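You operate a simulated robot arm through the tools that you are given. There is no shell and no other tool.

Carry out the task below with a simulated robot arm. There is one attempt and no reset: what you move stays moved.

## Task
Drain the filter bowl's water into the clear cup and turn the air back on.
Fine: vent before the small black lever opens; slide the cup under the spout, don't lift it there; spill nothing; lever shut, filled cup back where it stood; then red lever to ON and the green fill button. Set down upright: clear cup.

It is judged by the outcome, as a careful person would: the job done as asked, and still so three seconds after it is handed in. It fails if anything else is knocked over, pushed out of place, dropped, spilled or broken.

## Robot
A 7-joint arm with a two-finger parallel gripper, fixed in place. Base frame: the origin is on the floor under the middle of its stand, x ahead of it, y to its left, z up. Lengths are in mm, angles in rad, forces in N, time in s.
With the tool pointing down near the work surface it reaches from about 380 to 800 mm from the base axis. Its first joint turns from -2.496 to 2.496 rad. Payload 3 kg.
The TCP is the grasp point between the finger pads, 30 mm short of the fingertips. In the tool frame z runs along the fingers and y along their closing line. The gripper opens to 110 mm. The fingers are 20 mm wide and 10 mm thick; the gripper's body (48 by 112 mm) begins 55 mm behind the TCP.
Orientation is that of the tool frame in the base frame, as a unit quaternion [w, x, y, z]. With the fingers straight down and closing along the base's y, the tool's x points along the base's -x, its y along +y and its z along -z.

## Interface
- The arm moves only by the tool play_rows. Its argument "deltas" is a list of rows, each an object of numbers (a shift or turn left out is 0, a gripper value left out holds the last): "dx", "dy", "dz": the shift along the tool's x, y, z in mm; "rx", "ry", "rz": the turn, a rotation vector about the tool's x, y, z in degrees; "fingers": the gripper command, from -1 (fully open) to 1 (shut), values between in proportion. In form: [{"dx": .., "dy": .., "dz": .., "rx": .., "ry": .., "rz": .., "fingers": ..}, ...]. A call has 1 to 20 rows; each row shifts and turns the commanded pose from where the row before left it, along the tool's axes as they then stand. Each row takes 0.2 s and may step no farther than 50 mm and 0.15 rad from the row before; otherwise, or with a gripper value out of range, the whole call is refused. A pose out of reach is approached as far as the arm can. The call stops where the force on the tool passes 40 N (or 10 N more than at its start, if that is more) or the arm is blocked; 0.2 s more then pass. Each finger travels about 153 mm/s and halts on what it meets, pressing with about 43 N; the grip force reading is that of the motor and also rises with nothing between the fingers. The clock runs only during rows and for 0.2 s after the last one: add rows that do not move to give the fingers time. The reply holds the time, the measured pose of the TCP, the force on the tool along the base axes, the opening and the grip force, in the units named above and with some noise, with the torque about the TCP (base axes, N m) and any sound that the robot's microphone picked up, and new pictures: "show" is both (left out), scene, wrist or none.
- Cameras (640 x 400 px; columns grow to the right, rows downward): "scene" is fixed at [220.3, -500.5, 1650.6]; the picture's right is [0.72, -0.70, 0.00], its down [-0.40, -0.41, -0.82] and it looks along [0.57, 0.59, -0.57] (base axes); focal length 363 px, centre (320, 200). "wrist" rides on the gripper at [72, 17, -103] in the tool frame; the picture's right is [-0.23, 0.97, 0.00], its down [-0.76, -0.18, -0.62] and it looks along [-0.61, -0.14, 0.78] (tool axes); focal length 222 px, centre (320, 200). There is no depth. A picture from a camera that has moved, and an enlarged one, comes with that camera's place and axes in the base frame and with its lens.
- slide_trunk(by): moves the trunk up (or, below 0, down) by that many mm; the arm rides with it, the base frame stays. It gives what a move gives, with no picture.
- zoom(camera, box): a new picture of the part [left, top, right, bottom] of that camera's present view, enlarged. The clock stands still meanwhile.
- hand_in(): hands the job in; it is judged then, once.

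Places have to be worked out from the pictures, the camera data and where the tool is seen. Open the gripper and draw the arm clear of the work before you hand the job in, unless the task says otherwise.

The tools are called after "Call:" by a JSON object that holds its "method" and its "body". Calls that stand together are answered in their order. play_rows: Moves the arm, as the interface text tells. Its arguments: {"type":"object","properties":{"deltas":{"type":"array"},"show":{"type":"string","enum":["both","scene","wrist","none"]}},"required":["deltas"]} The other tools are called the same way: slide_trunk (by) moves the trunk up or down; zoom (camera, box) takes an enlarged picture of a part of a camera's view; hand_in () hands the job in.

At the start:

```text
time: 0.0
tool_pos: [568.0, 147.2, 1310.6]
tool_rot: [0.0, 0.0, 1.0, 0.0]
force: [0.0, -0.6, 0.1]
torque: [-0.01, 0.01, 0.01]
opening: 109.9
grasp_force: 0.1
trunk travel left (down, up): [-425.0, 65.0]
```

scene: 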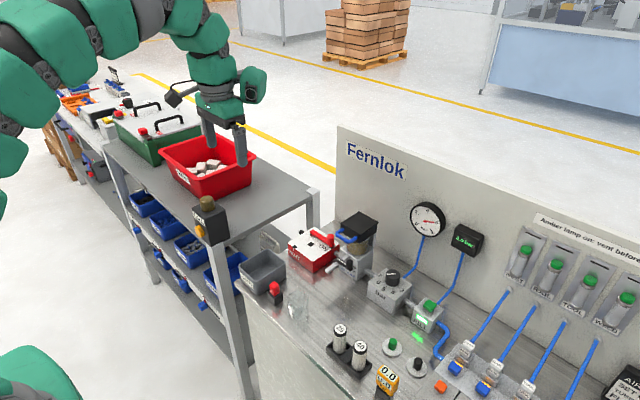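
wrist: 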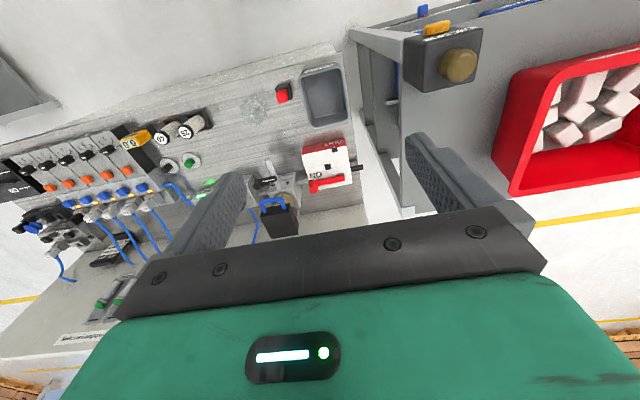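

I'll begin by looking closely at the workstation in both cameras before moving anything.

Call:
{"method": "zoom", "body": {"camera": "scene", "box": [230, 180, 450, 320]}}

Call:
{"method": "zoom", "body": {"camera": "scene", "box": [320, 200, 480, 300]}}

Call:
{"method": "zoom", "body": {"camera": "scene", "box": [400, 250, 640, 400]}}

Call:
{"method": "zoom", "body": {"camera": "wrist", "box": [150, 60, 390, 240]}}

Call:
{"method": "zoom", "body": {"camera": "scene", "box": [480, 190, 640, 290]}}

```text
2.86 times, centred on (340, 250) of scene
camera zoom: at [220.3, -500.5, 1650.6], right [0.72, -0.7, 0.0], down [-0.4, -0.41, -0.82], along [0.57, 0.59, -0.57], focal length 1036 px, centre (263, 57)
```

zoom: 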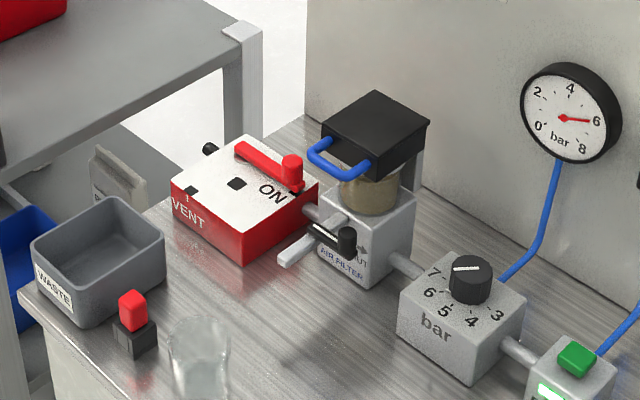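

```text
4.00 times, centred on (400, 250) of scene
camera zoom: at [220.3, -500.5, 1650.6], right [0.72, -0.7, 0.0], down [-0.4, -0.41, -0.82], along [0.57, 0.59, -0.57], focal length 1451 px, centre (0, 0)
```

zoom: 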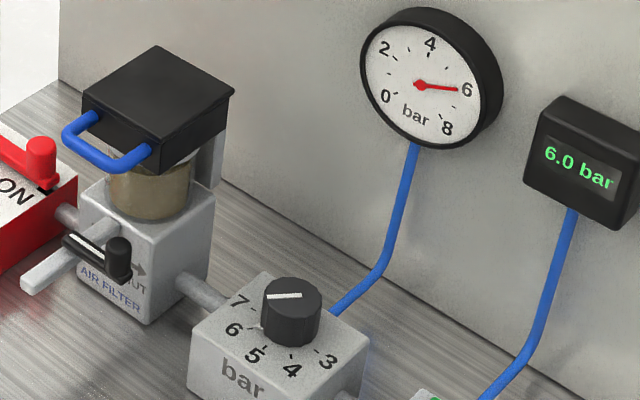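

```text
2.67 times, centred on (520, 325) of scene
camera zoom: at [220.3, -500.5, 1650.6], right [0.72, -0.7, 0.0], down [-0.4, -0.41, -0.82], along [0.57, 0.59, -0.57], focal length 967 px, centre (-213, -133)
```

zoom: 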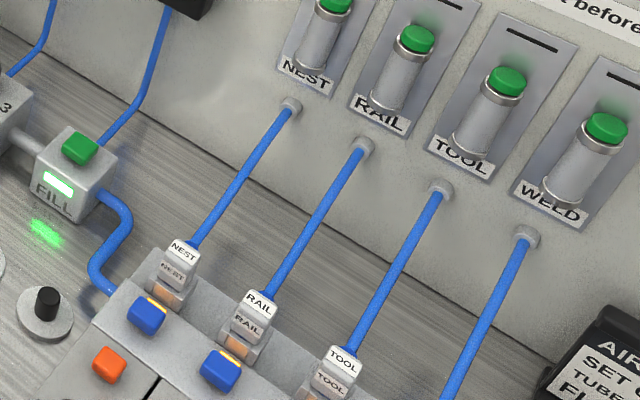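

```text
2.22 times, centred on (270, 150) of wrist
camera zoom: at [495.4, 163.8, 1415.1], right [0.23, 0.97, 0.0], down [0.76, -0.18, 0.62], along [0.61, -0.14, -0.78], focal length 494 px, centre (431, 311)
```

zoom: 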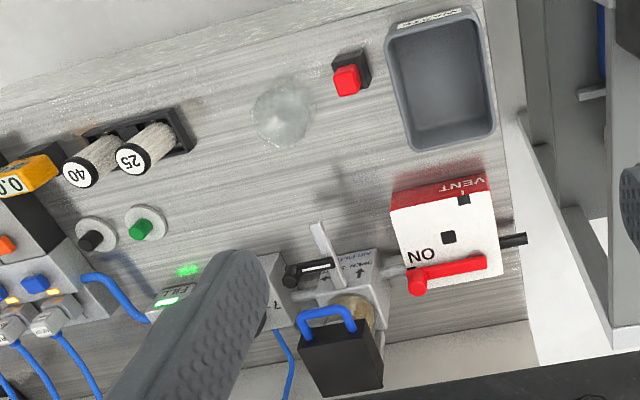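

```text
4.00 times, centred on (560, 240) of scene
camera zoom: at [220.3, -500.5, 1650.6], right [0.72, -0.7, 0.0], down [-0.4, -0.41, -0.82], along [0.57, 0.59, -0.57], focal length 1451 px, centre (-640, 40)
```

zoom: 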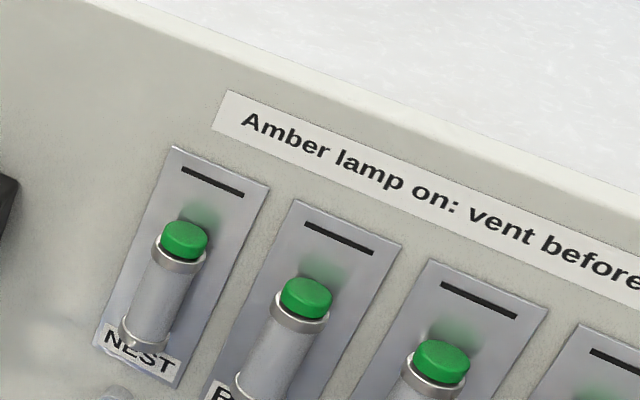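

The red vent valve sits near (820, 73), the cup near (615, −8), and the filter is in line behind the cup. I'll bring the wrist camera over the bench, staying high, for a closer look at the valve, filter and lever.

Call:
{"method": "play_rows", "body": {"deltas": [{"dx": 7, "dy": -37, "dz": 22}, {"dx": 7, "dy": -37, "dz": 22}, {"dx": 7, "dy": -37, "dz": 22}, {"dx": 7, "dy": -36, "dz": 22}, {"dz": 22}, {}]}}

Call:
{"method": "zoom", "body": {"camera": "scene", "box": [480, 300, 640, 400]}}

```text
time: 1.4
tool_pos: [540.3, -1.0, 1200.7]
tool_rot: [-0.001, 0.0, 1.0, 0.0]
force: [0.3, 0.5, -0.1]
torque: [0.02, 0.0, -0.04]
opening: 110.1
grasp_force: 0.1
trunk travel left (down, up): [-425.0, 65.0]
camera wrist: at [468.1, 15.4, 1305.9], right [0.23, 0.97, 0.0], down [0.76, -0.18, 0.62], along [0.61, -0.14, -0.78], focal length 222 px, centre (320, 200)
```

scene: 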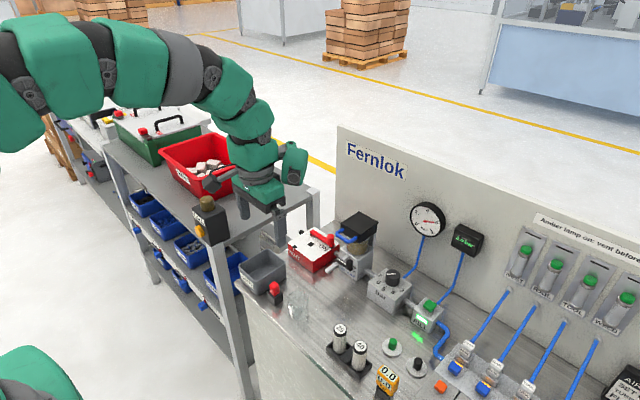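
wrist: 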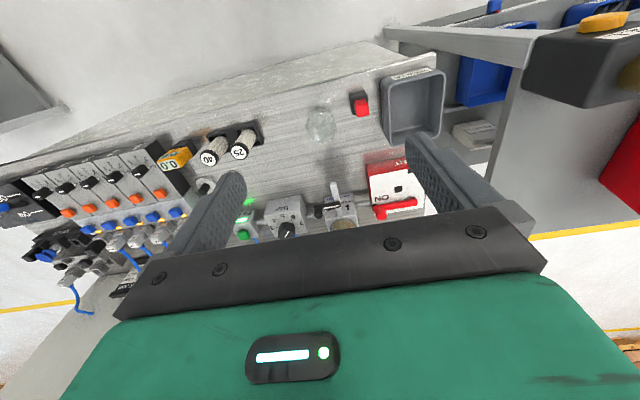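

```text
4.00 times, centred on (560, 350) of scene
camera zoom: at [220.3, -500.5, 1650.6], right [0.72, -0.7, 0.0], down [-0.4, -0.41, -0.82], along [0.57, 0.59, -0.57], focal length 1451 px, centre (-640, -400)
```

zoom: 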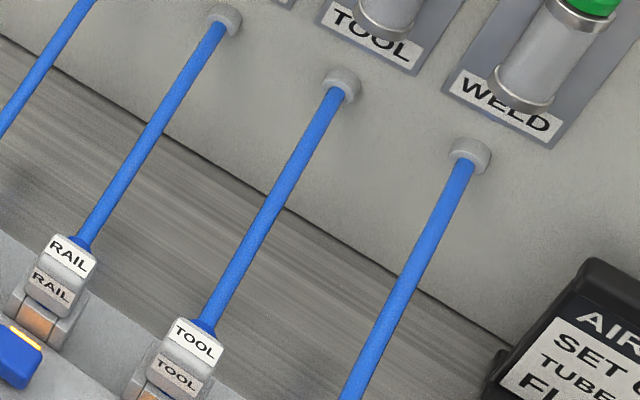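

Now I'll zoom the wrist view on the valve, filter, cup and fill button to measure them.

Call:
{"method": "zoom", "body": {"camera": "wrist", "box": [290, 60, 450, 160]}}

Call:
{"method": "zoom", "body": {"camera": "wrist", "box": [300, 150, 430, 231]}}

Call:
{"method": "zoom", "body": {"camera": "wrist", "box": [190, 170, 350, 270]}}

Call:
{"method": "zoom", "body": {"camera": "scene", "box": [270, 210, 390, 285]}}

Call:
{"method": "zoom", "body": {"camera": "scene", "box": [250, 260, 370, 335]}}

```text
4.00 times, centred on (370, 110) of wrist
camera zoom: at [468.1, 15.4, 1305.9], right [0.23, 0.97, 0.0], down [0.76, -0.18, 0.62], along [0.61, -0.14, -0.78], focal length 888 px, centre (120, 560)
```

zoom: 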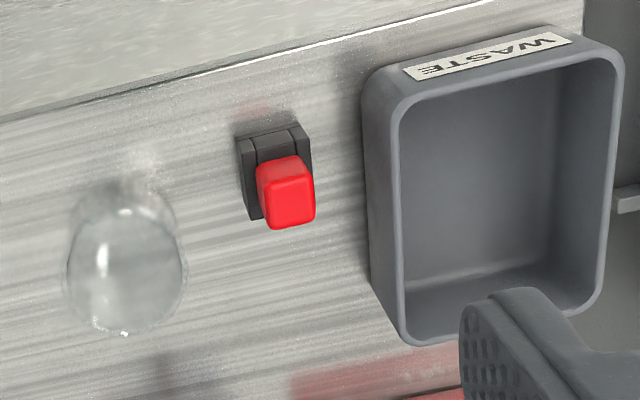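

```text
4.92 times, centred on (365, 190) of wrist
camera zoom: at [468.1, 15.4, 1305.9], right [0.23, 0.97, 0.0], down [0.76, -0.18, 0.62], along [0.61, -0.14, -0.78], focal length 1094 px, centre (98, 247)
```

zoom: 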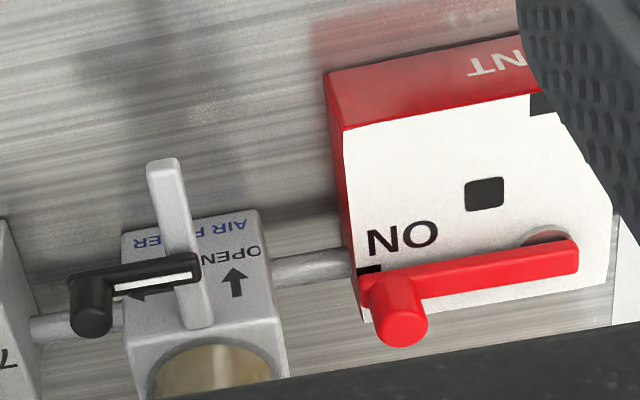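

```text
4.00 times, centred on (270, 220) of wrist
camera zoom: at [468.1, 15.4, 1305.9], right [0.23, 0.97, 0.0], down [0.76, -0.18, 0.62], along [0.61, -0.14, -0.78], focal length 888 px, centre (520, 120)
```

zoom: 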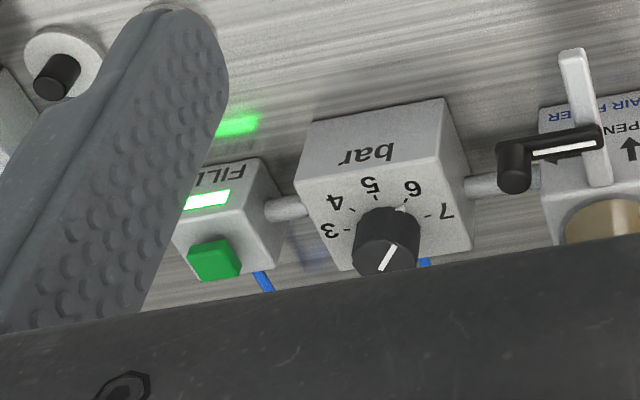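

```text
5.33 times, centred on (330, 248) of scene
camera zoom: at [220.3, -500.5, 1650.6], right [0.72, -0.7, 0.0], down [-0.4, -0.41, -0.82], along [0.57, 0.59, -0.57], focal length 1935 px, centre (267, -53)
```

zoom: 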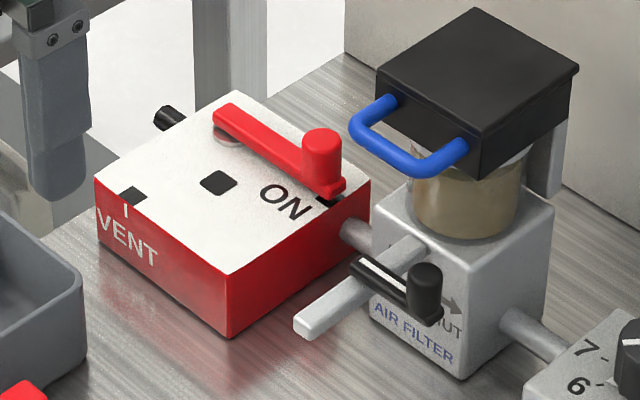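

```text
5.33 times, centred on (310, 298) of scene
camera zoom: at [220.3, -500.5, 1650.6], right [0.72, -0.7, 0.0], down [-0.4, -0.41, -0.82], along [0.57, 0.59, -0.57], focal length 1935 px, centre (373, -320)
```

zoom: 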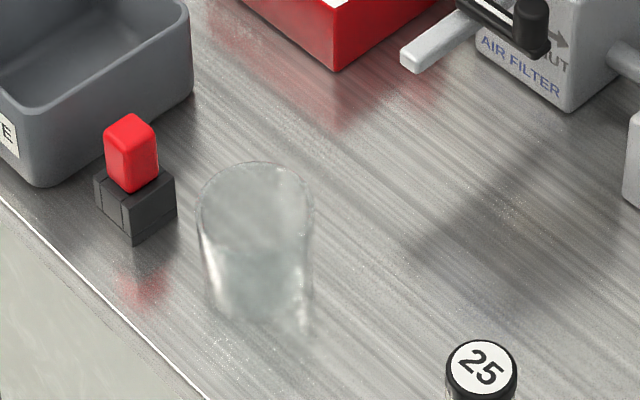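

Readings so far: red lever knob ≈(815, 68, 950), pointing −y at ON. Black lever knob ≈(760, −57, 974), with its pivot on the spout. Spout tip ≈(718, −16, 938), cup ≈(611, −16, rim 914), bench ≈838. I'll go lower and tilt forward for a better oblique view.

Call:
{"method": "play_rows", "body": {"deltas": [{"dx": -10, "dz": 35}, {"dx": -10, "dz": 35}, {"dx": -10, "dz": 35}, {"dz": 35, "dx": -10}, {"ry": -8}, {"ry": -8}, {"ry": -8}, {"ry": -8}, {}]}}

```text
time: 3.4
tool_pos: [579.5, 1.8, 1060.2]
tool_rot: [0.276, 0.001, 0.961, 0.0]
force: [0.4, -0.5, -0.2]
torque: [0.03, 0.04, -0.02]
opening: 110.0
grasp_force: 0.0
trunk travel left (down, up): [-425.0, 65.0]
camera wrist: at [463.8, 16.7, 1111.5], right [0.19, 0.97, 0.12], down [0.31, -0.18, 0.93], along [0.93, -0.14, -0.34], focal length 222 px, centre (320, 200)
```

scene: 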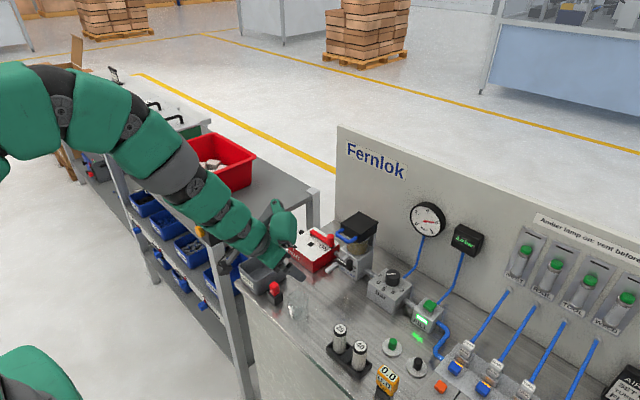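
wrist: 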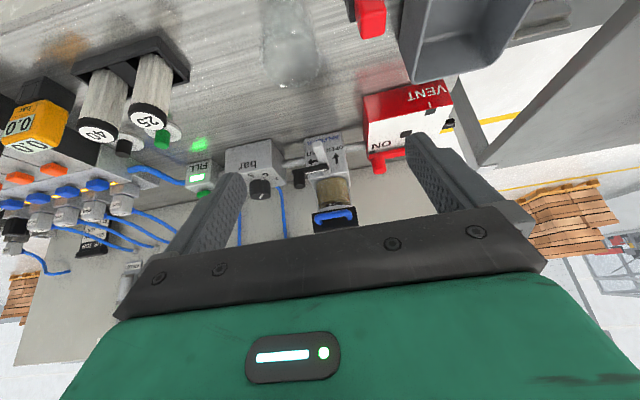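

Call:
{"method": "zoom", "body": {"camera": "wrist", "box": [280, 120, 400, 240]}}

Call:
{"method": "zoom", "body": {"camera": "wrist", "box": [340, 70, 480, 190]}}

Call:
{"method": "zoom", "body": {"camera": "wrist", "box": [230, 0, 420, 110]}}

Call:
{"method": "zoom", "body": {"camera": "wrist", "box": [60, 120, 290, 270]}}

```text
3.33 times, centred on (340, 180) of wrist
camera zoom: at [463.8, 16.7, 1111.5], right [0.19, 0.97, 0.12], down [0.31, -0.18, 0.93], along [0.93, -0.14, -0.34], focal length 740 px, centre (253, 267)
```

zoom: 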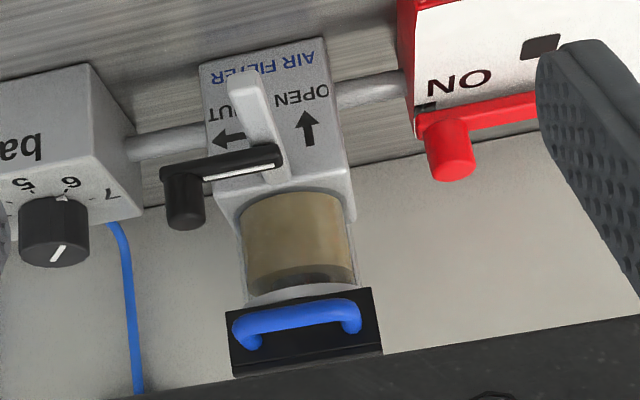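

```text
3.33 times, centred on (410, 130) of wrist
camera zoom: at [463.8, 16.7, 1111.5], right [0.19, 0.97, 0.12], down [0.31, -0.18, 0.93], along [0.93, -0.14, -0.34], focal length 740 px, centre (20, 433)
```

zoom: 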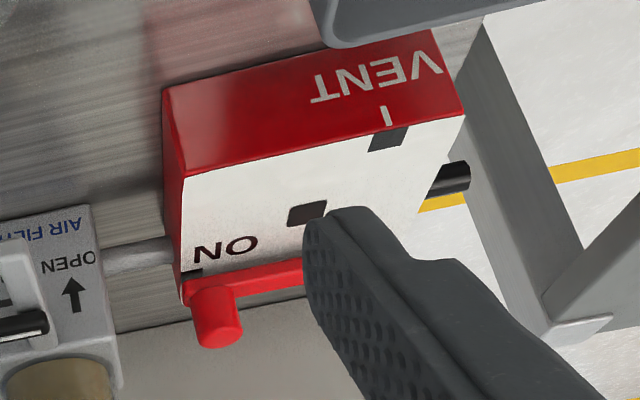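

```text
3.37 times, centred on (325, 55) of wrist
camera zoom: at [463.8, 16.7, 1111.5], right [0.19, 0.97, 0.12], down [0.31, -0.18, 0.93], along [0.93, -0.14, -0.34], focal length 748 px, centre (303, 688)
```

zoom: 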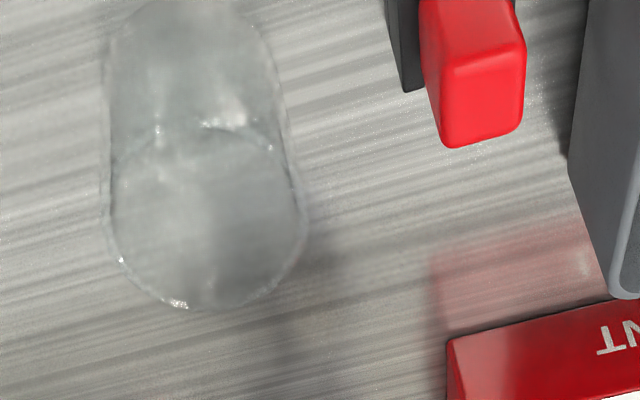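

```text
2.67 times, centred on (175, 195) of wrist
camera zoom: at [463.8, 16.7, 1111.5], right [0.19, 0.97, 0.12], down [0.31, -0.18, 0.93], along [0.93, -0.14, -0.34], focal length 592 px, centre (707, 213)
```

zoom: 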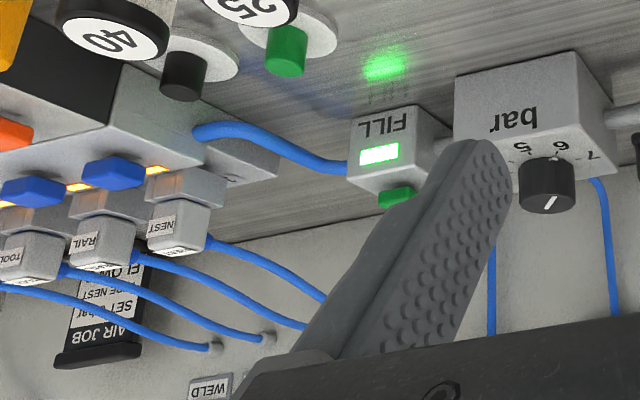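

The labels confirm that SHUT points −y and OPEN points toward the robot, and both levers pivot about vertical axes. I'll close the fingers and check the scene camera's calibration against the known fingertip position.

Call:
{"method": "play_rows", "body": {"deltas": [{"fingers": 1}, {}, {}, {}], "show": "wrist"}}

Call:
{"method": "zoom", "body": {"camera": "scene", "box": [246, 235, 326, 285]}}

```text
time: 4.4
tool_pos: [580.4, 0.8, 1060.6]
tool_rot: [0.276, 0.0, 0.961, -0.001]
force: [0.3, -0.6, -0.1]
torque: [0.02, -0.01, 0.0]
opening: 0.2
grasp_force: 38.1
trunk travel left (down, up): [-425.0, 65.0]
camera wrist: at [463.8, 16.8, 1111.4], right [0.19, 0.97, 0.12], down [0.32, -0.18, 0.93], along [0.93, -0.14, -0.34], focal length 222 px, centre (320, 200)
```

wrist: 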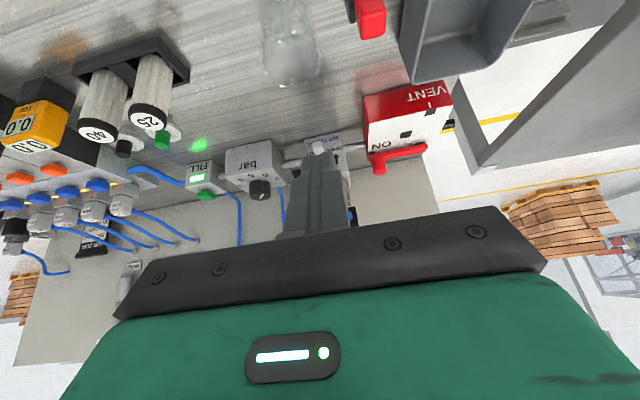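

```text
8.00 times, centred on (286, 260) of scene
camera zoom: at [220.3, -500.5, 1650.6], right [0.72, -0.7, 0.0], down [-0.4, -0.41, -0.82], along [0.57, 0.59, -0.57], focal length 2902 px, centre (592, -280)
```

zoom: 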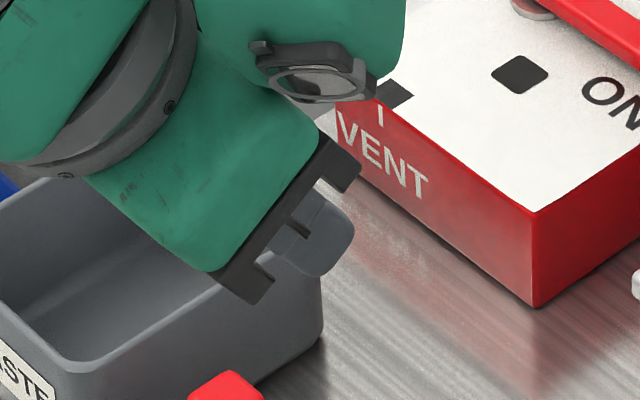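

The scene camera reads about 4–5 mm off at the fingertip, so I'll correct for that. Now I'll check the wrist camera the same way.

Call:
{"method": "zoom", "body": {"camera": "wrist", "box": [270, 125, 370, 225]}}

Call:
{"method": "zoom", "body": {"camera": "wrist", "box": [360, 80, 460, 180]}}

```text
4.00 times, centred on (320, 175) of wrist
camera zoom: at [463.8, 16.8, 1111.4], right [0.19, 0.97, 0.12], down [0.32, -0.18, 0.93], along [0.93, -0.14, -0.34], focal length 888 px, centre (320, 300)
```

zoom: 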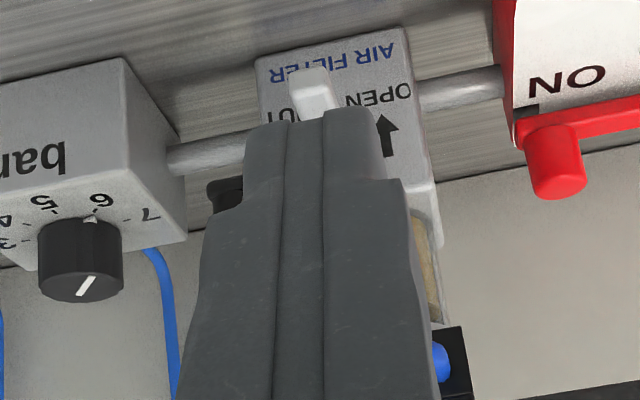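

```text
4.00 times, centred on (410, 130) of wrist
camera zoom: at [463.8, 16.8, 1111.4], right [0.19, 0.97, 0.12], down [0.32, -0.18, 0.93], along [0.93, -0.14, -0.34], focal length 888 px, centre (-40, 480)
```

zoom: 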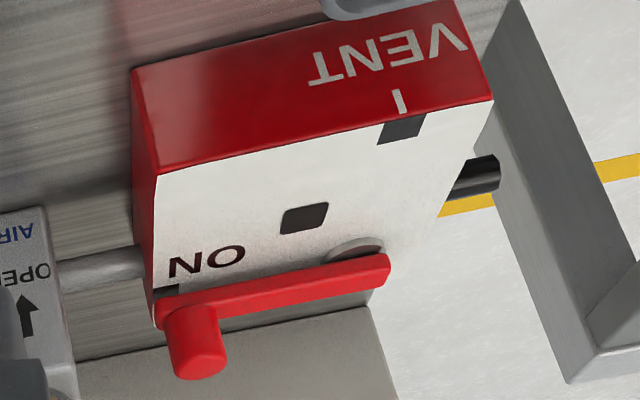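

The corrected estimates are: red knob top ≈(826, 72, 945) with its pivot ≈(823, 144); black knob ≈(765, −58, 975); spout tip ≈(722, −18, 939); cup ≈(616, −17); FILL button ≈(827, −271, 927). I'll yaw the gripper so its body stays clear of the filter cap and move to a standoff above and behind the red knob.

Call:
{"method": "play_rows", "body": {"deltas": [{"rx": 3.98, "rz": 6.36, "fingers": -0.1}, {"rx": 3.98, "rz": 6.36}, {"rx": 3.98, "rz": 6.36}, {"rx": 3.98, "rz": 6.36}, {"dx": -14.2, "dy": 30.75, "dz": 16.1}, {"dx": -14.2, "dy": 30.75, "dz": 16.1}, {"dx": -14.2, "dy": 30.75, "dz": 16.1}, {"dx": -14.2, "dy": 30.75, "dz": 16.1}, {"dx": -14.2, "dy": 30.75, "dz": 16.1}, {"dx": -14.2, "dy": 30.75, "dz": 16.1}, {}]}}

```text
time: 6.8
tool_pos: [780.7, 98.4, 1025.3]
tool_rot: [0.266, 0.249, 0.929, -0.072]
force: [0.1, -0.5, 0.1]
torque: [-0.03, -0.01, -0.01]
opening: 60.3
grasp_force: 0.0
trunk travel left (down, up): [-425.0, 65.0]
camera wrist: at [688.0, 170.1, 1074.6], right [0.66, 0.75, 0.12], down [0.19, -0.31, 0.93], along [0.73, -0.59, -0.34], focal length 222 px, centre (320, 200)
```

scene: 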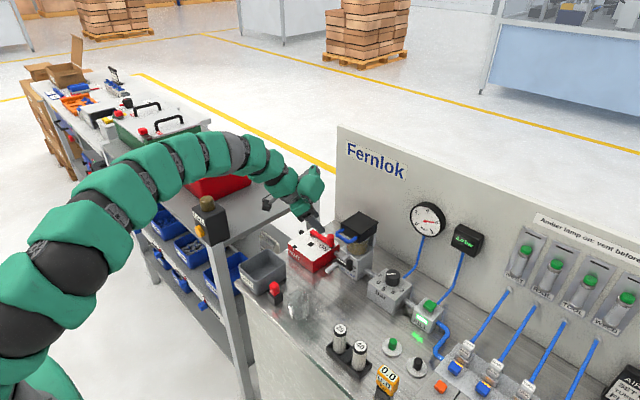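
wrist: 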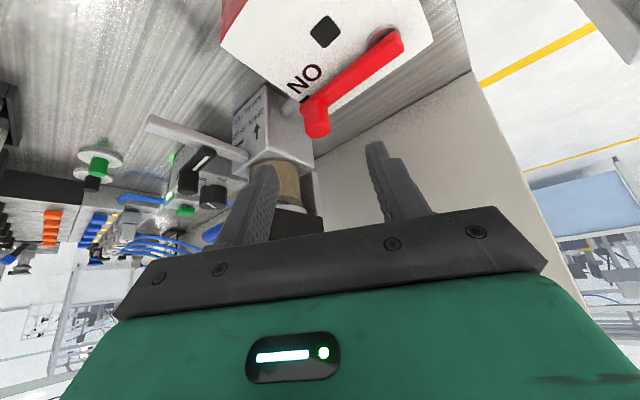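

The knob lies ahead between the fingers. I'll zoom the wrist view to refine its position.

Call:
{"method": "zoom", "body": {"camera": "wrist", "box": [220, 20, 460, 170]}}

Call:
{"method": "zoom", "body": {"camera": "scene", "box": [270, 180, 390, 280]}}

```text
2.67 times, centred on (340, 95) of wrist
camera zoom: at [688.0, 170.1, 1074.6], right [0.66, 0.75, 0.12], down [0.19, -0.31, 0.93], along [0.73, -0.59, -0.34], focal length 592 px, centre (267, 480)
```

zoom: 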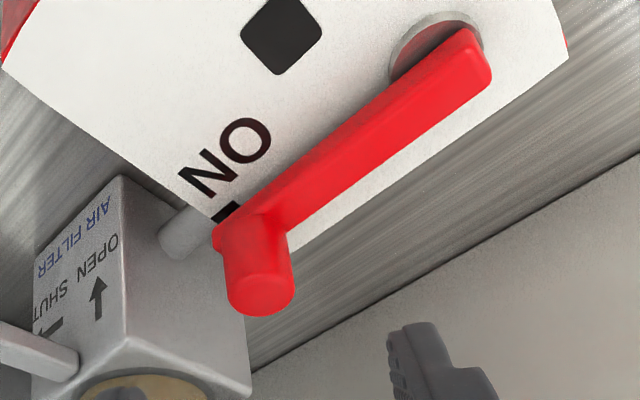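

```text
4.00 times, centred on (330, 230) of scene
camera zoom: at [220.3, -500.5, 1650.6], right [0.72, -0.7, 0.0], down [-0.4, -0.41, -0.82], along [0.57, 0.59, -0.57], focal length 1451 px, centre (280, 80)
```

zoom: 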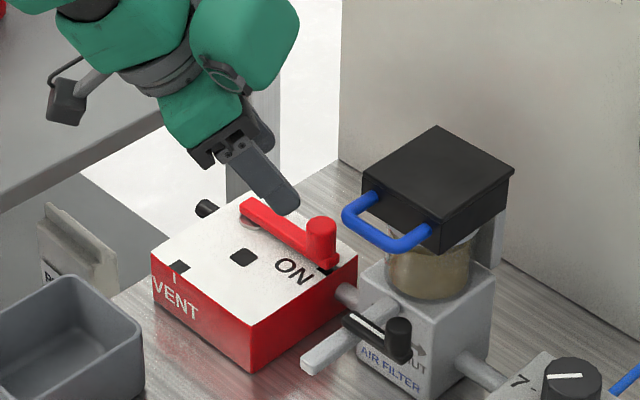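

The knob still measures ≈(826, 69, 945). I'll advance along the finger axis partway and check alignment before gripping.

Call:
{"method": "play_rows", "body": {"deltas": [{"dx": 0.2, "dy": -1, "dz": 20}, {"dx": 0.2, "dy": -1, "dz": 20}, {"dx": 0.1, "dy": -0.8, "dz": 20}, {}]}}

Call:
{"method": "zoom", "body": {"camera": "wrist", "box": [220, 90, 440, 230]}}

Call:
{"method": "zoom", "body": {"camera": "scene", "box": [290, 200, 390, 270]}}

```text
time: 7.8
tool_pos: [803.2, 80.5, 973.7]
tool_rot: [0.266, 0.249, 0.929, -0.071]
force: [0.2, 0.1, 0.2]
torque: [0.01, 0.0, 0.01]
opening: 60.5
grasp_force: 0.1
trunk travel left (down, up): [-425.0, 65.0]
camera wrist: at [712.4, 152.8, 1023.9], right [0.65, 0.75, 0.12], down [0.19, -0.31, 0.93], along [0.73, -0.59, -0.34], focal length 222 px, centre (320, 200)
```

scene: 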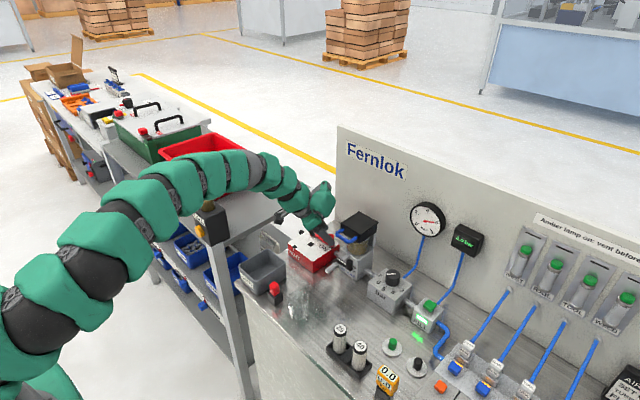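
wrist: 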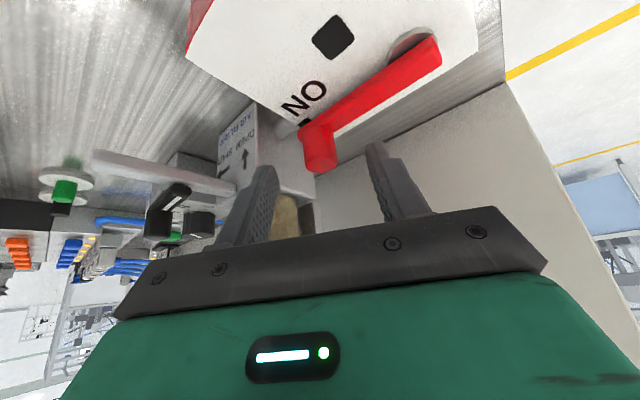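

```text
2.86 times, centred on (330, 160) of wrist
camera zoom: at [712.4, 152.8, 1023.9], right [0.65, 0.75, 0.12], down [0.19, -0.31, 0.93], along [0.73, -0.59, -0.34], focal length 635 px, centre (291, 314)
```

zoom: 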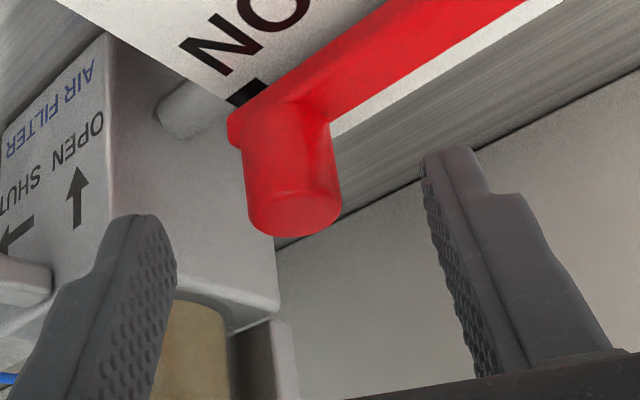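

```text
5.71 times, centred on (340, 235) of scene
camera zoom: at [220.3, -500.5, 1650.6], right [0.72, -0.7, 0.0], down [-0.4, -0.41, -0.82], along [0.57, 0.59, -0.57], focal length 2073 px, centre (206, 0)
```

zoom: 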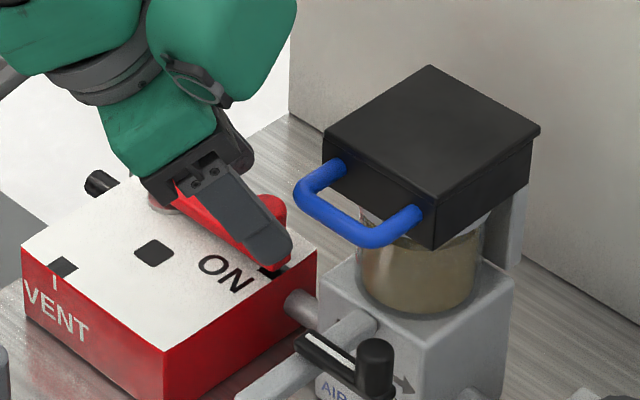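

The knob is centred between the fingers. I'll do the final approach, then close on the post.

Call:
{"method": "play_rows", "body": {"deltas": [{"dx": -2.3, "dy": -0.2, "dz": 11}, {"dx": -2.2, "dy": -0.1, "dz": 10.5}, {}]}}

Call:
{"method": "zoom", "body": {"camera": "wrist", "box": [220, 90, 440, 230]}}

Call:
{"method": "zoom", "body": {"camera": "scene", "box": [290, 200, 390, 270]}}

```text
time: 8.6
tool_pos: [818.6, 72.9, 958.3]
tool_rot: [0.266, 0.248, 0.929, -0.071]
force: [0.6, 0.0, 0.0]
torque: [-0.03, 0.01, -0.01]
opening: 60.4
grasp_force: 0.0
trunk travel left (down, up): [-425.0, 65.0]
camera wrist: at [726.7, 145.0, 1008.2], right [0.65, 0.75, 0.12], down [0.18, -0.31, 0.93], along [0.73, -0.59, -0.34], focal length 222 px, centre (320, 200)
```

scene: 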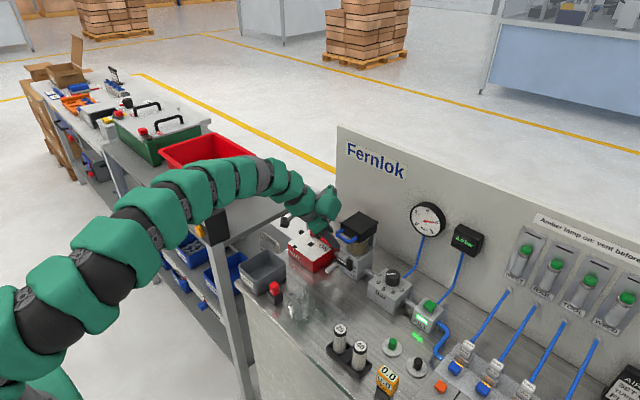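
wrist: 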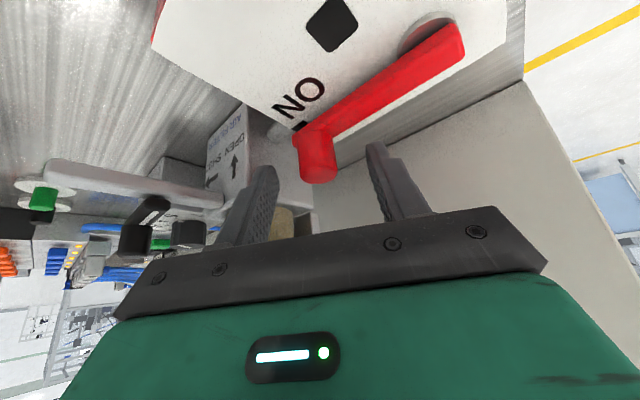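

```text
2.86 times, centred on (330, 160) of wrist
camera zoom: at [726.7, 145.0, 1008.2], right [0.65, 0.75, 0.12], down [0.18, -0.31, 0.93], along [0.73, -0.59, -0.34], focal length 635 px, centre (291, 314)
```

zoom: 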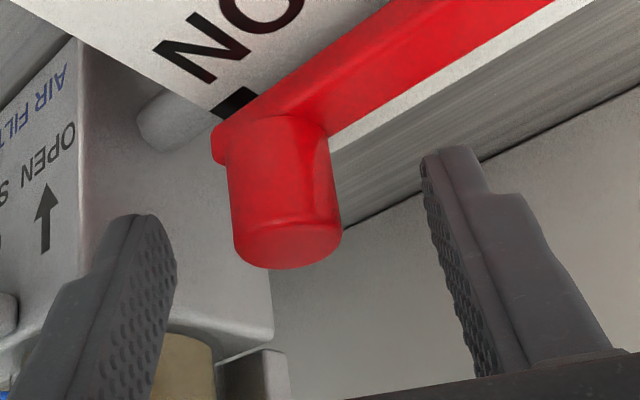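

```text
5.71 times, centred on (340, 235) of scene
camera zoom: at [220.3, -500.5, 1650.6], right [0.72, -0.7, 0.0], down [-0.4, -0.41, -0.82], along [0.57, 0.59, -0.57], focal length 2073 px, centre (206, 0)
```

zoom: 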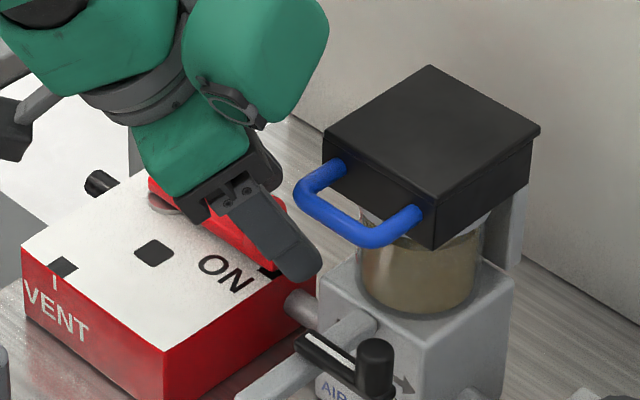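

The post sits between the pads near the tips, and the fingertips clear the lever bar. Closing the fingers now.

Call:
{"method": "play_rows", "body": {"deltas": [{"dy": -0.8, "fingers": 0.3}, {"fingers": 0.55}, {"fingers": 1}, {}], "show": "wrist"}}

```text
time: 9.6
tool_pos: [817.7, 74.1, 958.0]
tool_rot: [0.266, 0.249, 0.929, -0.071]
force: [0.6, 8.6, 2.6]
torque: [0.19, -0.09, 0.01]
opening: 22.3
grasp_force: 45.2
trunk travel left (down, up): [-425.0, 65.0]
camera wrist: at [725.7, 145.1, 1008.3], right [0.65, 0.75, 0.12], down [0.18, -0.31, 0.93], along [0.73, -0.59, -0.34], focal length 222 px, centre (320, 200)
```

wrist: 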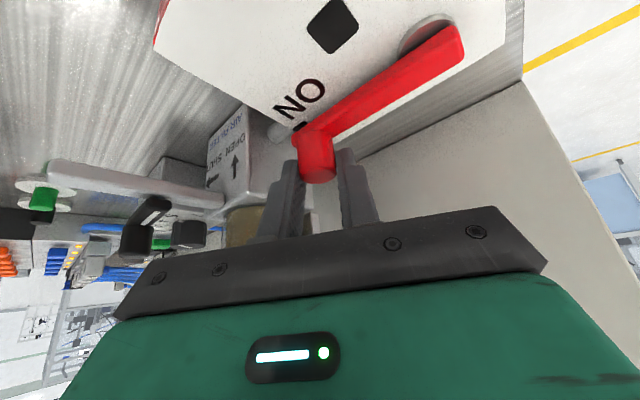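

I have the post (opening 22 mm). I'll measure the pivot precisely before tracing the arc.

Call:
{"method": "zoom", "body": {"camera": "wrist", "box": [280, 0, 500, 140]}}

Call:
{"method": "zoom", "body": {"camera": "scene", "box": [390, 190, 490, 270]}}

```text
2.86 times, centred on (390, 70) of wrist
camera zoom: at [725.7, 145.1, 1008.3], right [0.65, 0.75, 0.12], down [0.18, -0.31, 0.93], along [0.73, -0.59, -0.34], focal length 635 px, centre (120, 571)
```

zoom: 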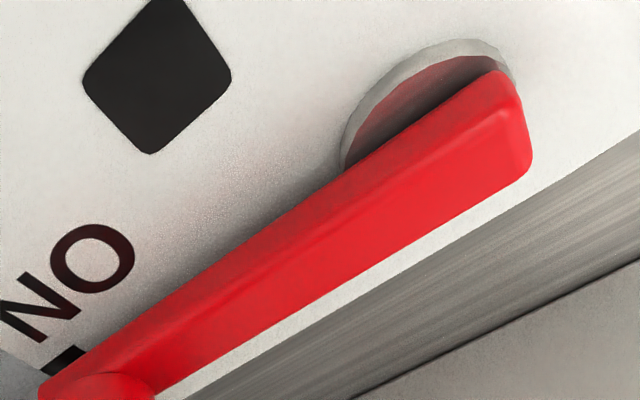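

```text
5.00 times, centred on (440, 230) of scene
camera zoom: at [220.3, -500.5, 1650.6], right [0.72, -0.7, 0.0], down [-0.4, -0.41, -0.82], along [0.57, 0.59, -0.57], focal length 1814 px, centre (-280, 50)
```

zoom: 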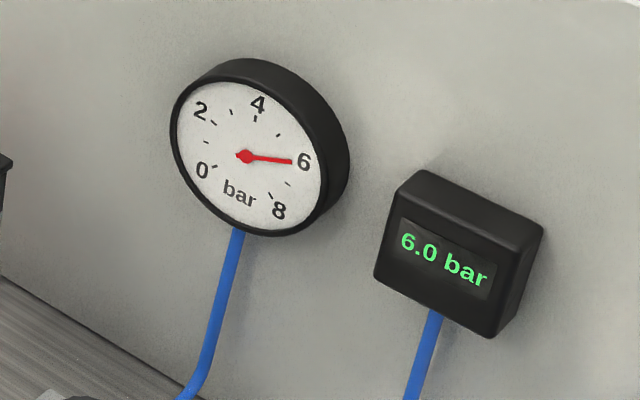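

The pivot is ≈(820, 143.5) and the lever radius ≈72. The gauge and display read 6.0 bar. I'll swing the red lever toward VENT along the arc, first 40°.

Call:
{"method": "play_rows", "body": {"deltas": [{"dx": 9.64, "dy": -5.31, "dz": -6.03}, {"dx": 10.29, "dy": -3.25, "dz": -6.43}, {"dx": 10.61, "dy": -1.09, "dz": -6.63}, {"dx": 10.6, "dy": 1.1, "dz": -6.63}]}}

```text
time: 10.6
tool_pos: [771.9, 90.5, 956.7]
tool_rot: [0.267, 0.248, 0.928, -0.07]
force: [19.4, 9.9, 14.0]
torque: [-0.04, -0.35, -0.52]
opening: 22.3
grasp_force: 45.1
trunk travel left (down, up): [-425.0, 65.0]
camera wrist: at [680.8, 161.9, 1007.5], right [0.65, 0.75, 0.12], down [0.18, -0.31, 0.93], along [0.73, -0.59, -0.34], focal length 222 px, centre (320, 200)
```

scene: 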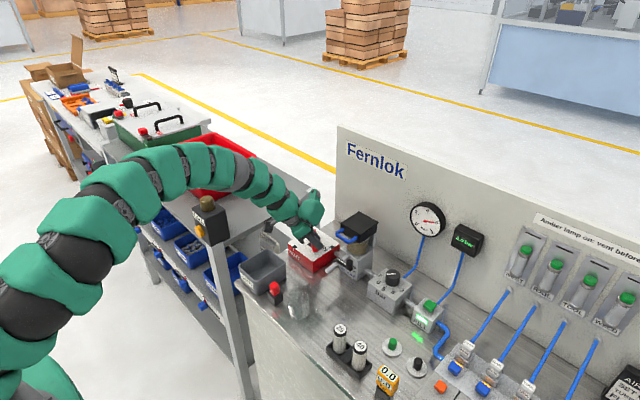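
wrist: 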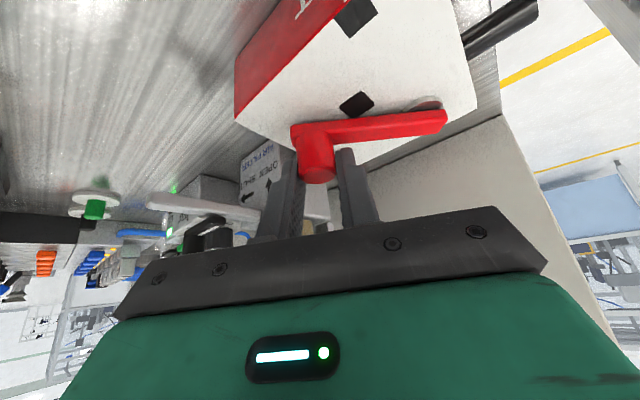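

The lever is following, but the sideways load shows my arc is slightly too wide. I'll tighten the radius and continue.

Call:
{"method": "play_rows", "body": {"deltas": [{"dx": 8.23, "dy": 3.43, "dz": -5.73}, {"dx": 9.04, "dy": 5.12, "dz": -6.24}], "show": "wrist"}}

```text
time: 11.2
tool_pos: [757.5, 105.6, 957.5]
tool_rot: [0.264, 0.25, 0.929, -0.072]
force: [5.0, -2.5, -3.1]
torque: [-0.29, -0.69, -0.3]
opening: 22.1
grasp_force: 44.4
trunk travel left (down, up): [-425.0, 65.0]
camera wrist: at [666.3, 178.4, 1007.7], right [0.66, 0.75, 0.12], down [0.19, -0.31, 0.93], along [0.73, -0.59, -0.34], focal length 222 px, centre (320, 200)
```

wrist: 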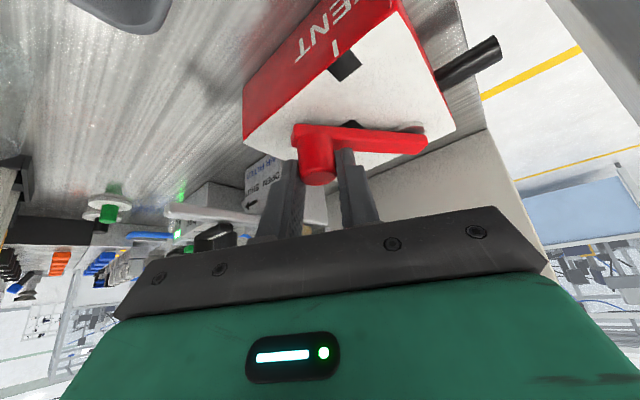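

The loads are small now. Continuing the arc to the VENT position.

Call:
{"method": "play_rows", "body": {"deltas": [{"dx": 8.42, "dy": 6.95, "dz": -5.26}, {"dx": 7.26, "dy": 8.57, "dz": -4.54}, {"dx": 5.9, "dy": 9.92, "dz": -3.69}]}}

Call:
{"method": "zoom", "body": {"camera": "scene", "box": [390, 190, 490, 270]}}

Call:
{"method": "zoom", "body": {"camera": "wrist", "box": [220, 0, 440, 200]}}

```text
time: 12.0
tool_pos: [745.8, 143.6, 957.7]
tool_rot: [0.265, 0.248, 0.929, -0.072]
force: [-32.2, -0.1, -14.6]
torque: [-0.18, 0.57, -0.09]
opening: 22.3
grasp_force: 44.6
trunk travel left (down, up): [-425.0, 65.0]
camera wrist: at [653.8, 215.7, 1008.7], right [0.65, 0.75, 0.12], down [0.19, -0.31, 0.93], along [0.73, -0.59, -0.34], focal length 222 px, centre (320, 200)
```

scene: 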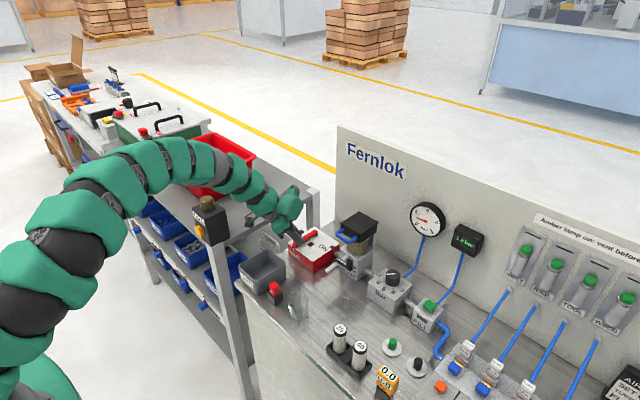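
wrist: 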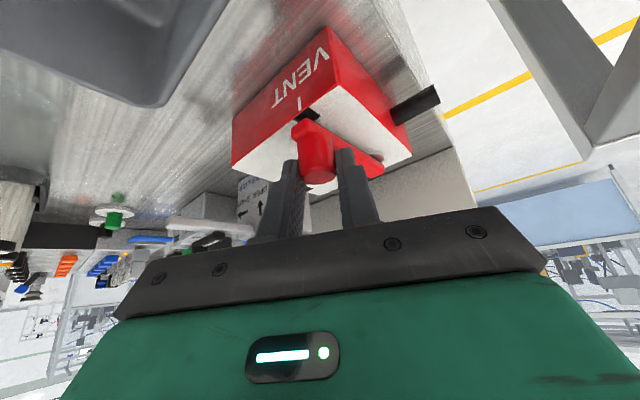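

```text
5.00 times, centred on (440, 230) of scene
camera zoom: at [220.3, -500.5, 1650.6], right [0.72, -0.7, 0.0], down [-0.4, -0.41, -0.82], along [0.57, 0.59, -0.57], focal length 1814 px, centre (-280, 50)
```

zoom: 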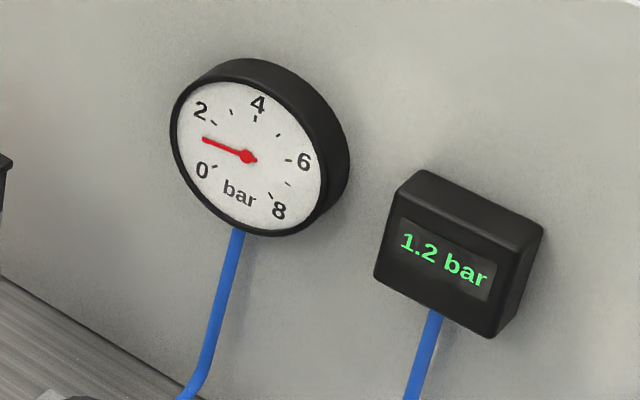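

```text
2.00 times, centred on (330, 100) of wrist
camera zoom: at [653.8, 215.7, 1008.7], right [0.65, 0.75, 0.12], down [0.19, -0.31, 0.93], along [0.73, -0.59, -0.34], focal length 444 px, centre (300, 400)
```

zoom: 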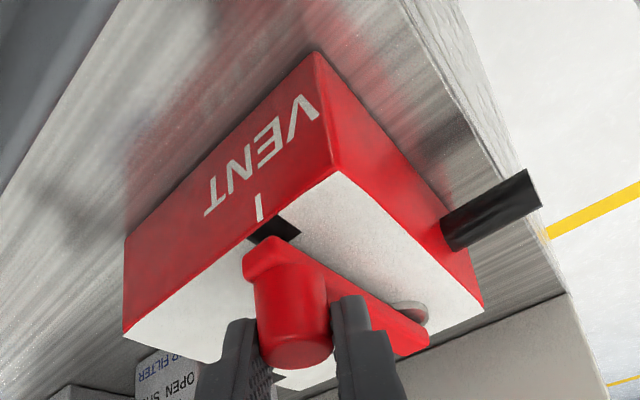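

The pressure is falling (1.2 bar) and the lever is nearly at VENT. I'll relieve the radial load, nudge the lever fully over, and wait for zero.

Call:
{"method": "play_rows", "body": {"deltas": [{"dx": 3.05, "dy": 0.23, "dz": -1.91}, {"dx": 0.85, "dy": 1.73, "dz": -0.53}, {}, {}, {}], "show": "wrist"}}

Call:
{"method": "zoom", "body": {"camera": "scene", "box": [390, 190, 490, 270]}}

Call:
{"method": "zoom", "body": {"camera": "scene", "box": [260, 190, 380, 280]}}

```text
time: 13.2
tool_pos: [745.6, 147.1, 958.2]
tool_rot: [0.266, 0.249, 0.929, -0.071]
force: [-6.9, -4.7, -14.6]
torque: [0.05, 0.14, -0.13]
opening: 21.9
grasp_force: 45.4
trunk travel left (down, up): [-425.0, 65.0]
camera wrist: at [653.8, 217.9, 1008.6], right [0.65, 0.75, 0.12], down [0.18, -0.31, 0.93], along [0.73, -0.59, -0.34], focal length 222 px, centre (320, 200)
```

wrist: 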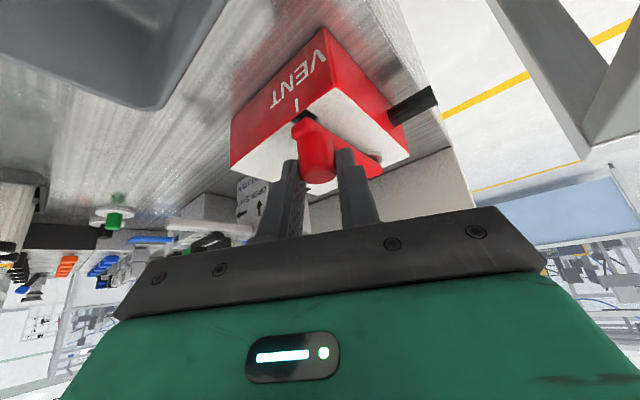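

```text
5.00 times, centred on (440, 230) of scene
camera zoom: at [220.3, -500.5, 1650.6], right [0.72, -0.7, 0.0], down [-0.4, -0.41, -0.82], along [0.57, 0.59, -0.57], focal length 1814 px, centre (-280, 50)
```

zoom: 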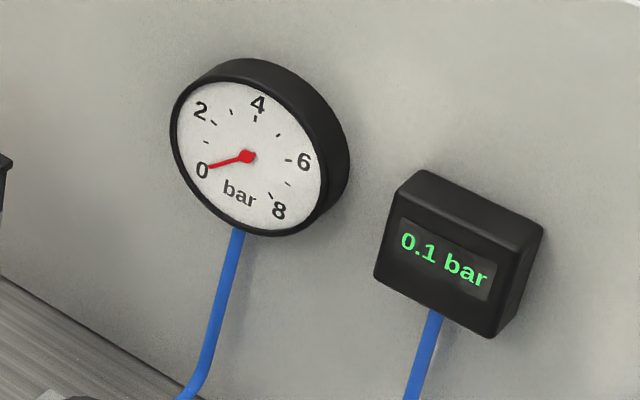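

```text
4.44 times, centred on (320, 235) of scene
camera zoom: at [220.3, -500.5, 1650.6], right [0.72, -0.7, 0.0], down [-0.4, -0.41, -0.82], along [0.57, 0.59, -0.57], focal length 1612 px, centre (320, 44)
```

zoom: 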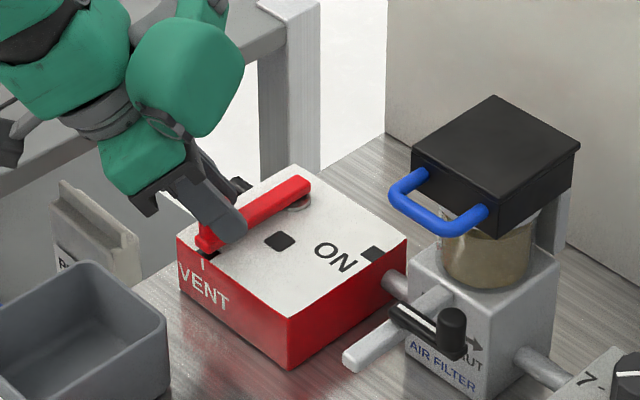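

It's nearly vented (0.1 bar). I'll nudge slightly further to feel for the stop, then hold.

Call:
{"method": "play_rows", "body": {"deltas": [{"dx": 1.27, "dy": 2.6, "dz": -0.8}, {}, {}], "show": "none"}}

Call:
{"method": "zoom", "body": {"camera": "scene", "box": [390, 190, 490, 270]}}

Call:
{"method": "zoom", "body": {"camera": "wrist", "box": [220, 0, 440, 200]}}

```text
time: 14.0
tool_pos: [745.9, 146.6, 957.7]
tool_rot: [0.265, 0.25, 0.928, -0.073]
force: [1.1, -21.9, -8.6]
torque: [-0.54, -0.33, -0.15]
opening: 22.2
grasp_force: 44.8
trunk travel left (down, up): [-425.0, 65.0]
```

```text
5.00 times, centred on (440, 230) of scene
camera zoom: at [220.3, -500.5, 1650.6], right [0.72, -0.7, 0.0], down [-0.4, -0.41, -0.82], along [0.57, 0.59, -0.57], focal length 1814 px, centre (-280, 50)
```

zoom: 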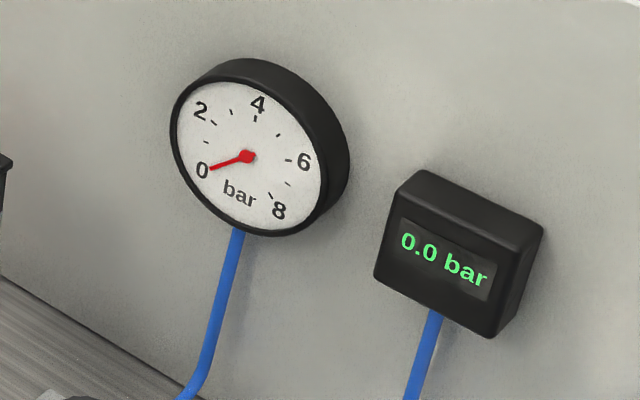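

```text
2.00 times, centred on (330, 100) of wrist
camera zoom: at [654.0, 218.5, 1008.6], right [0.66, 0.75, 0.12], down [0.18, -0.31, 0.93], along [0.73, -0.59, -0.34], focal length 444 px, centre (300, 400)
```

zoom: 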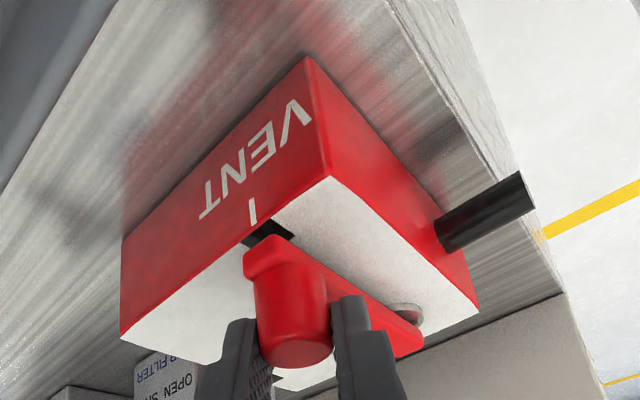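

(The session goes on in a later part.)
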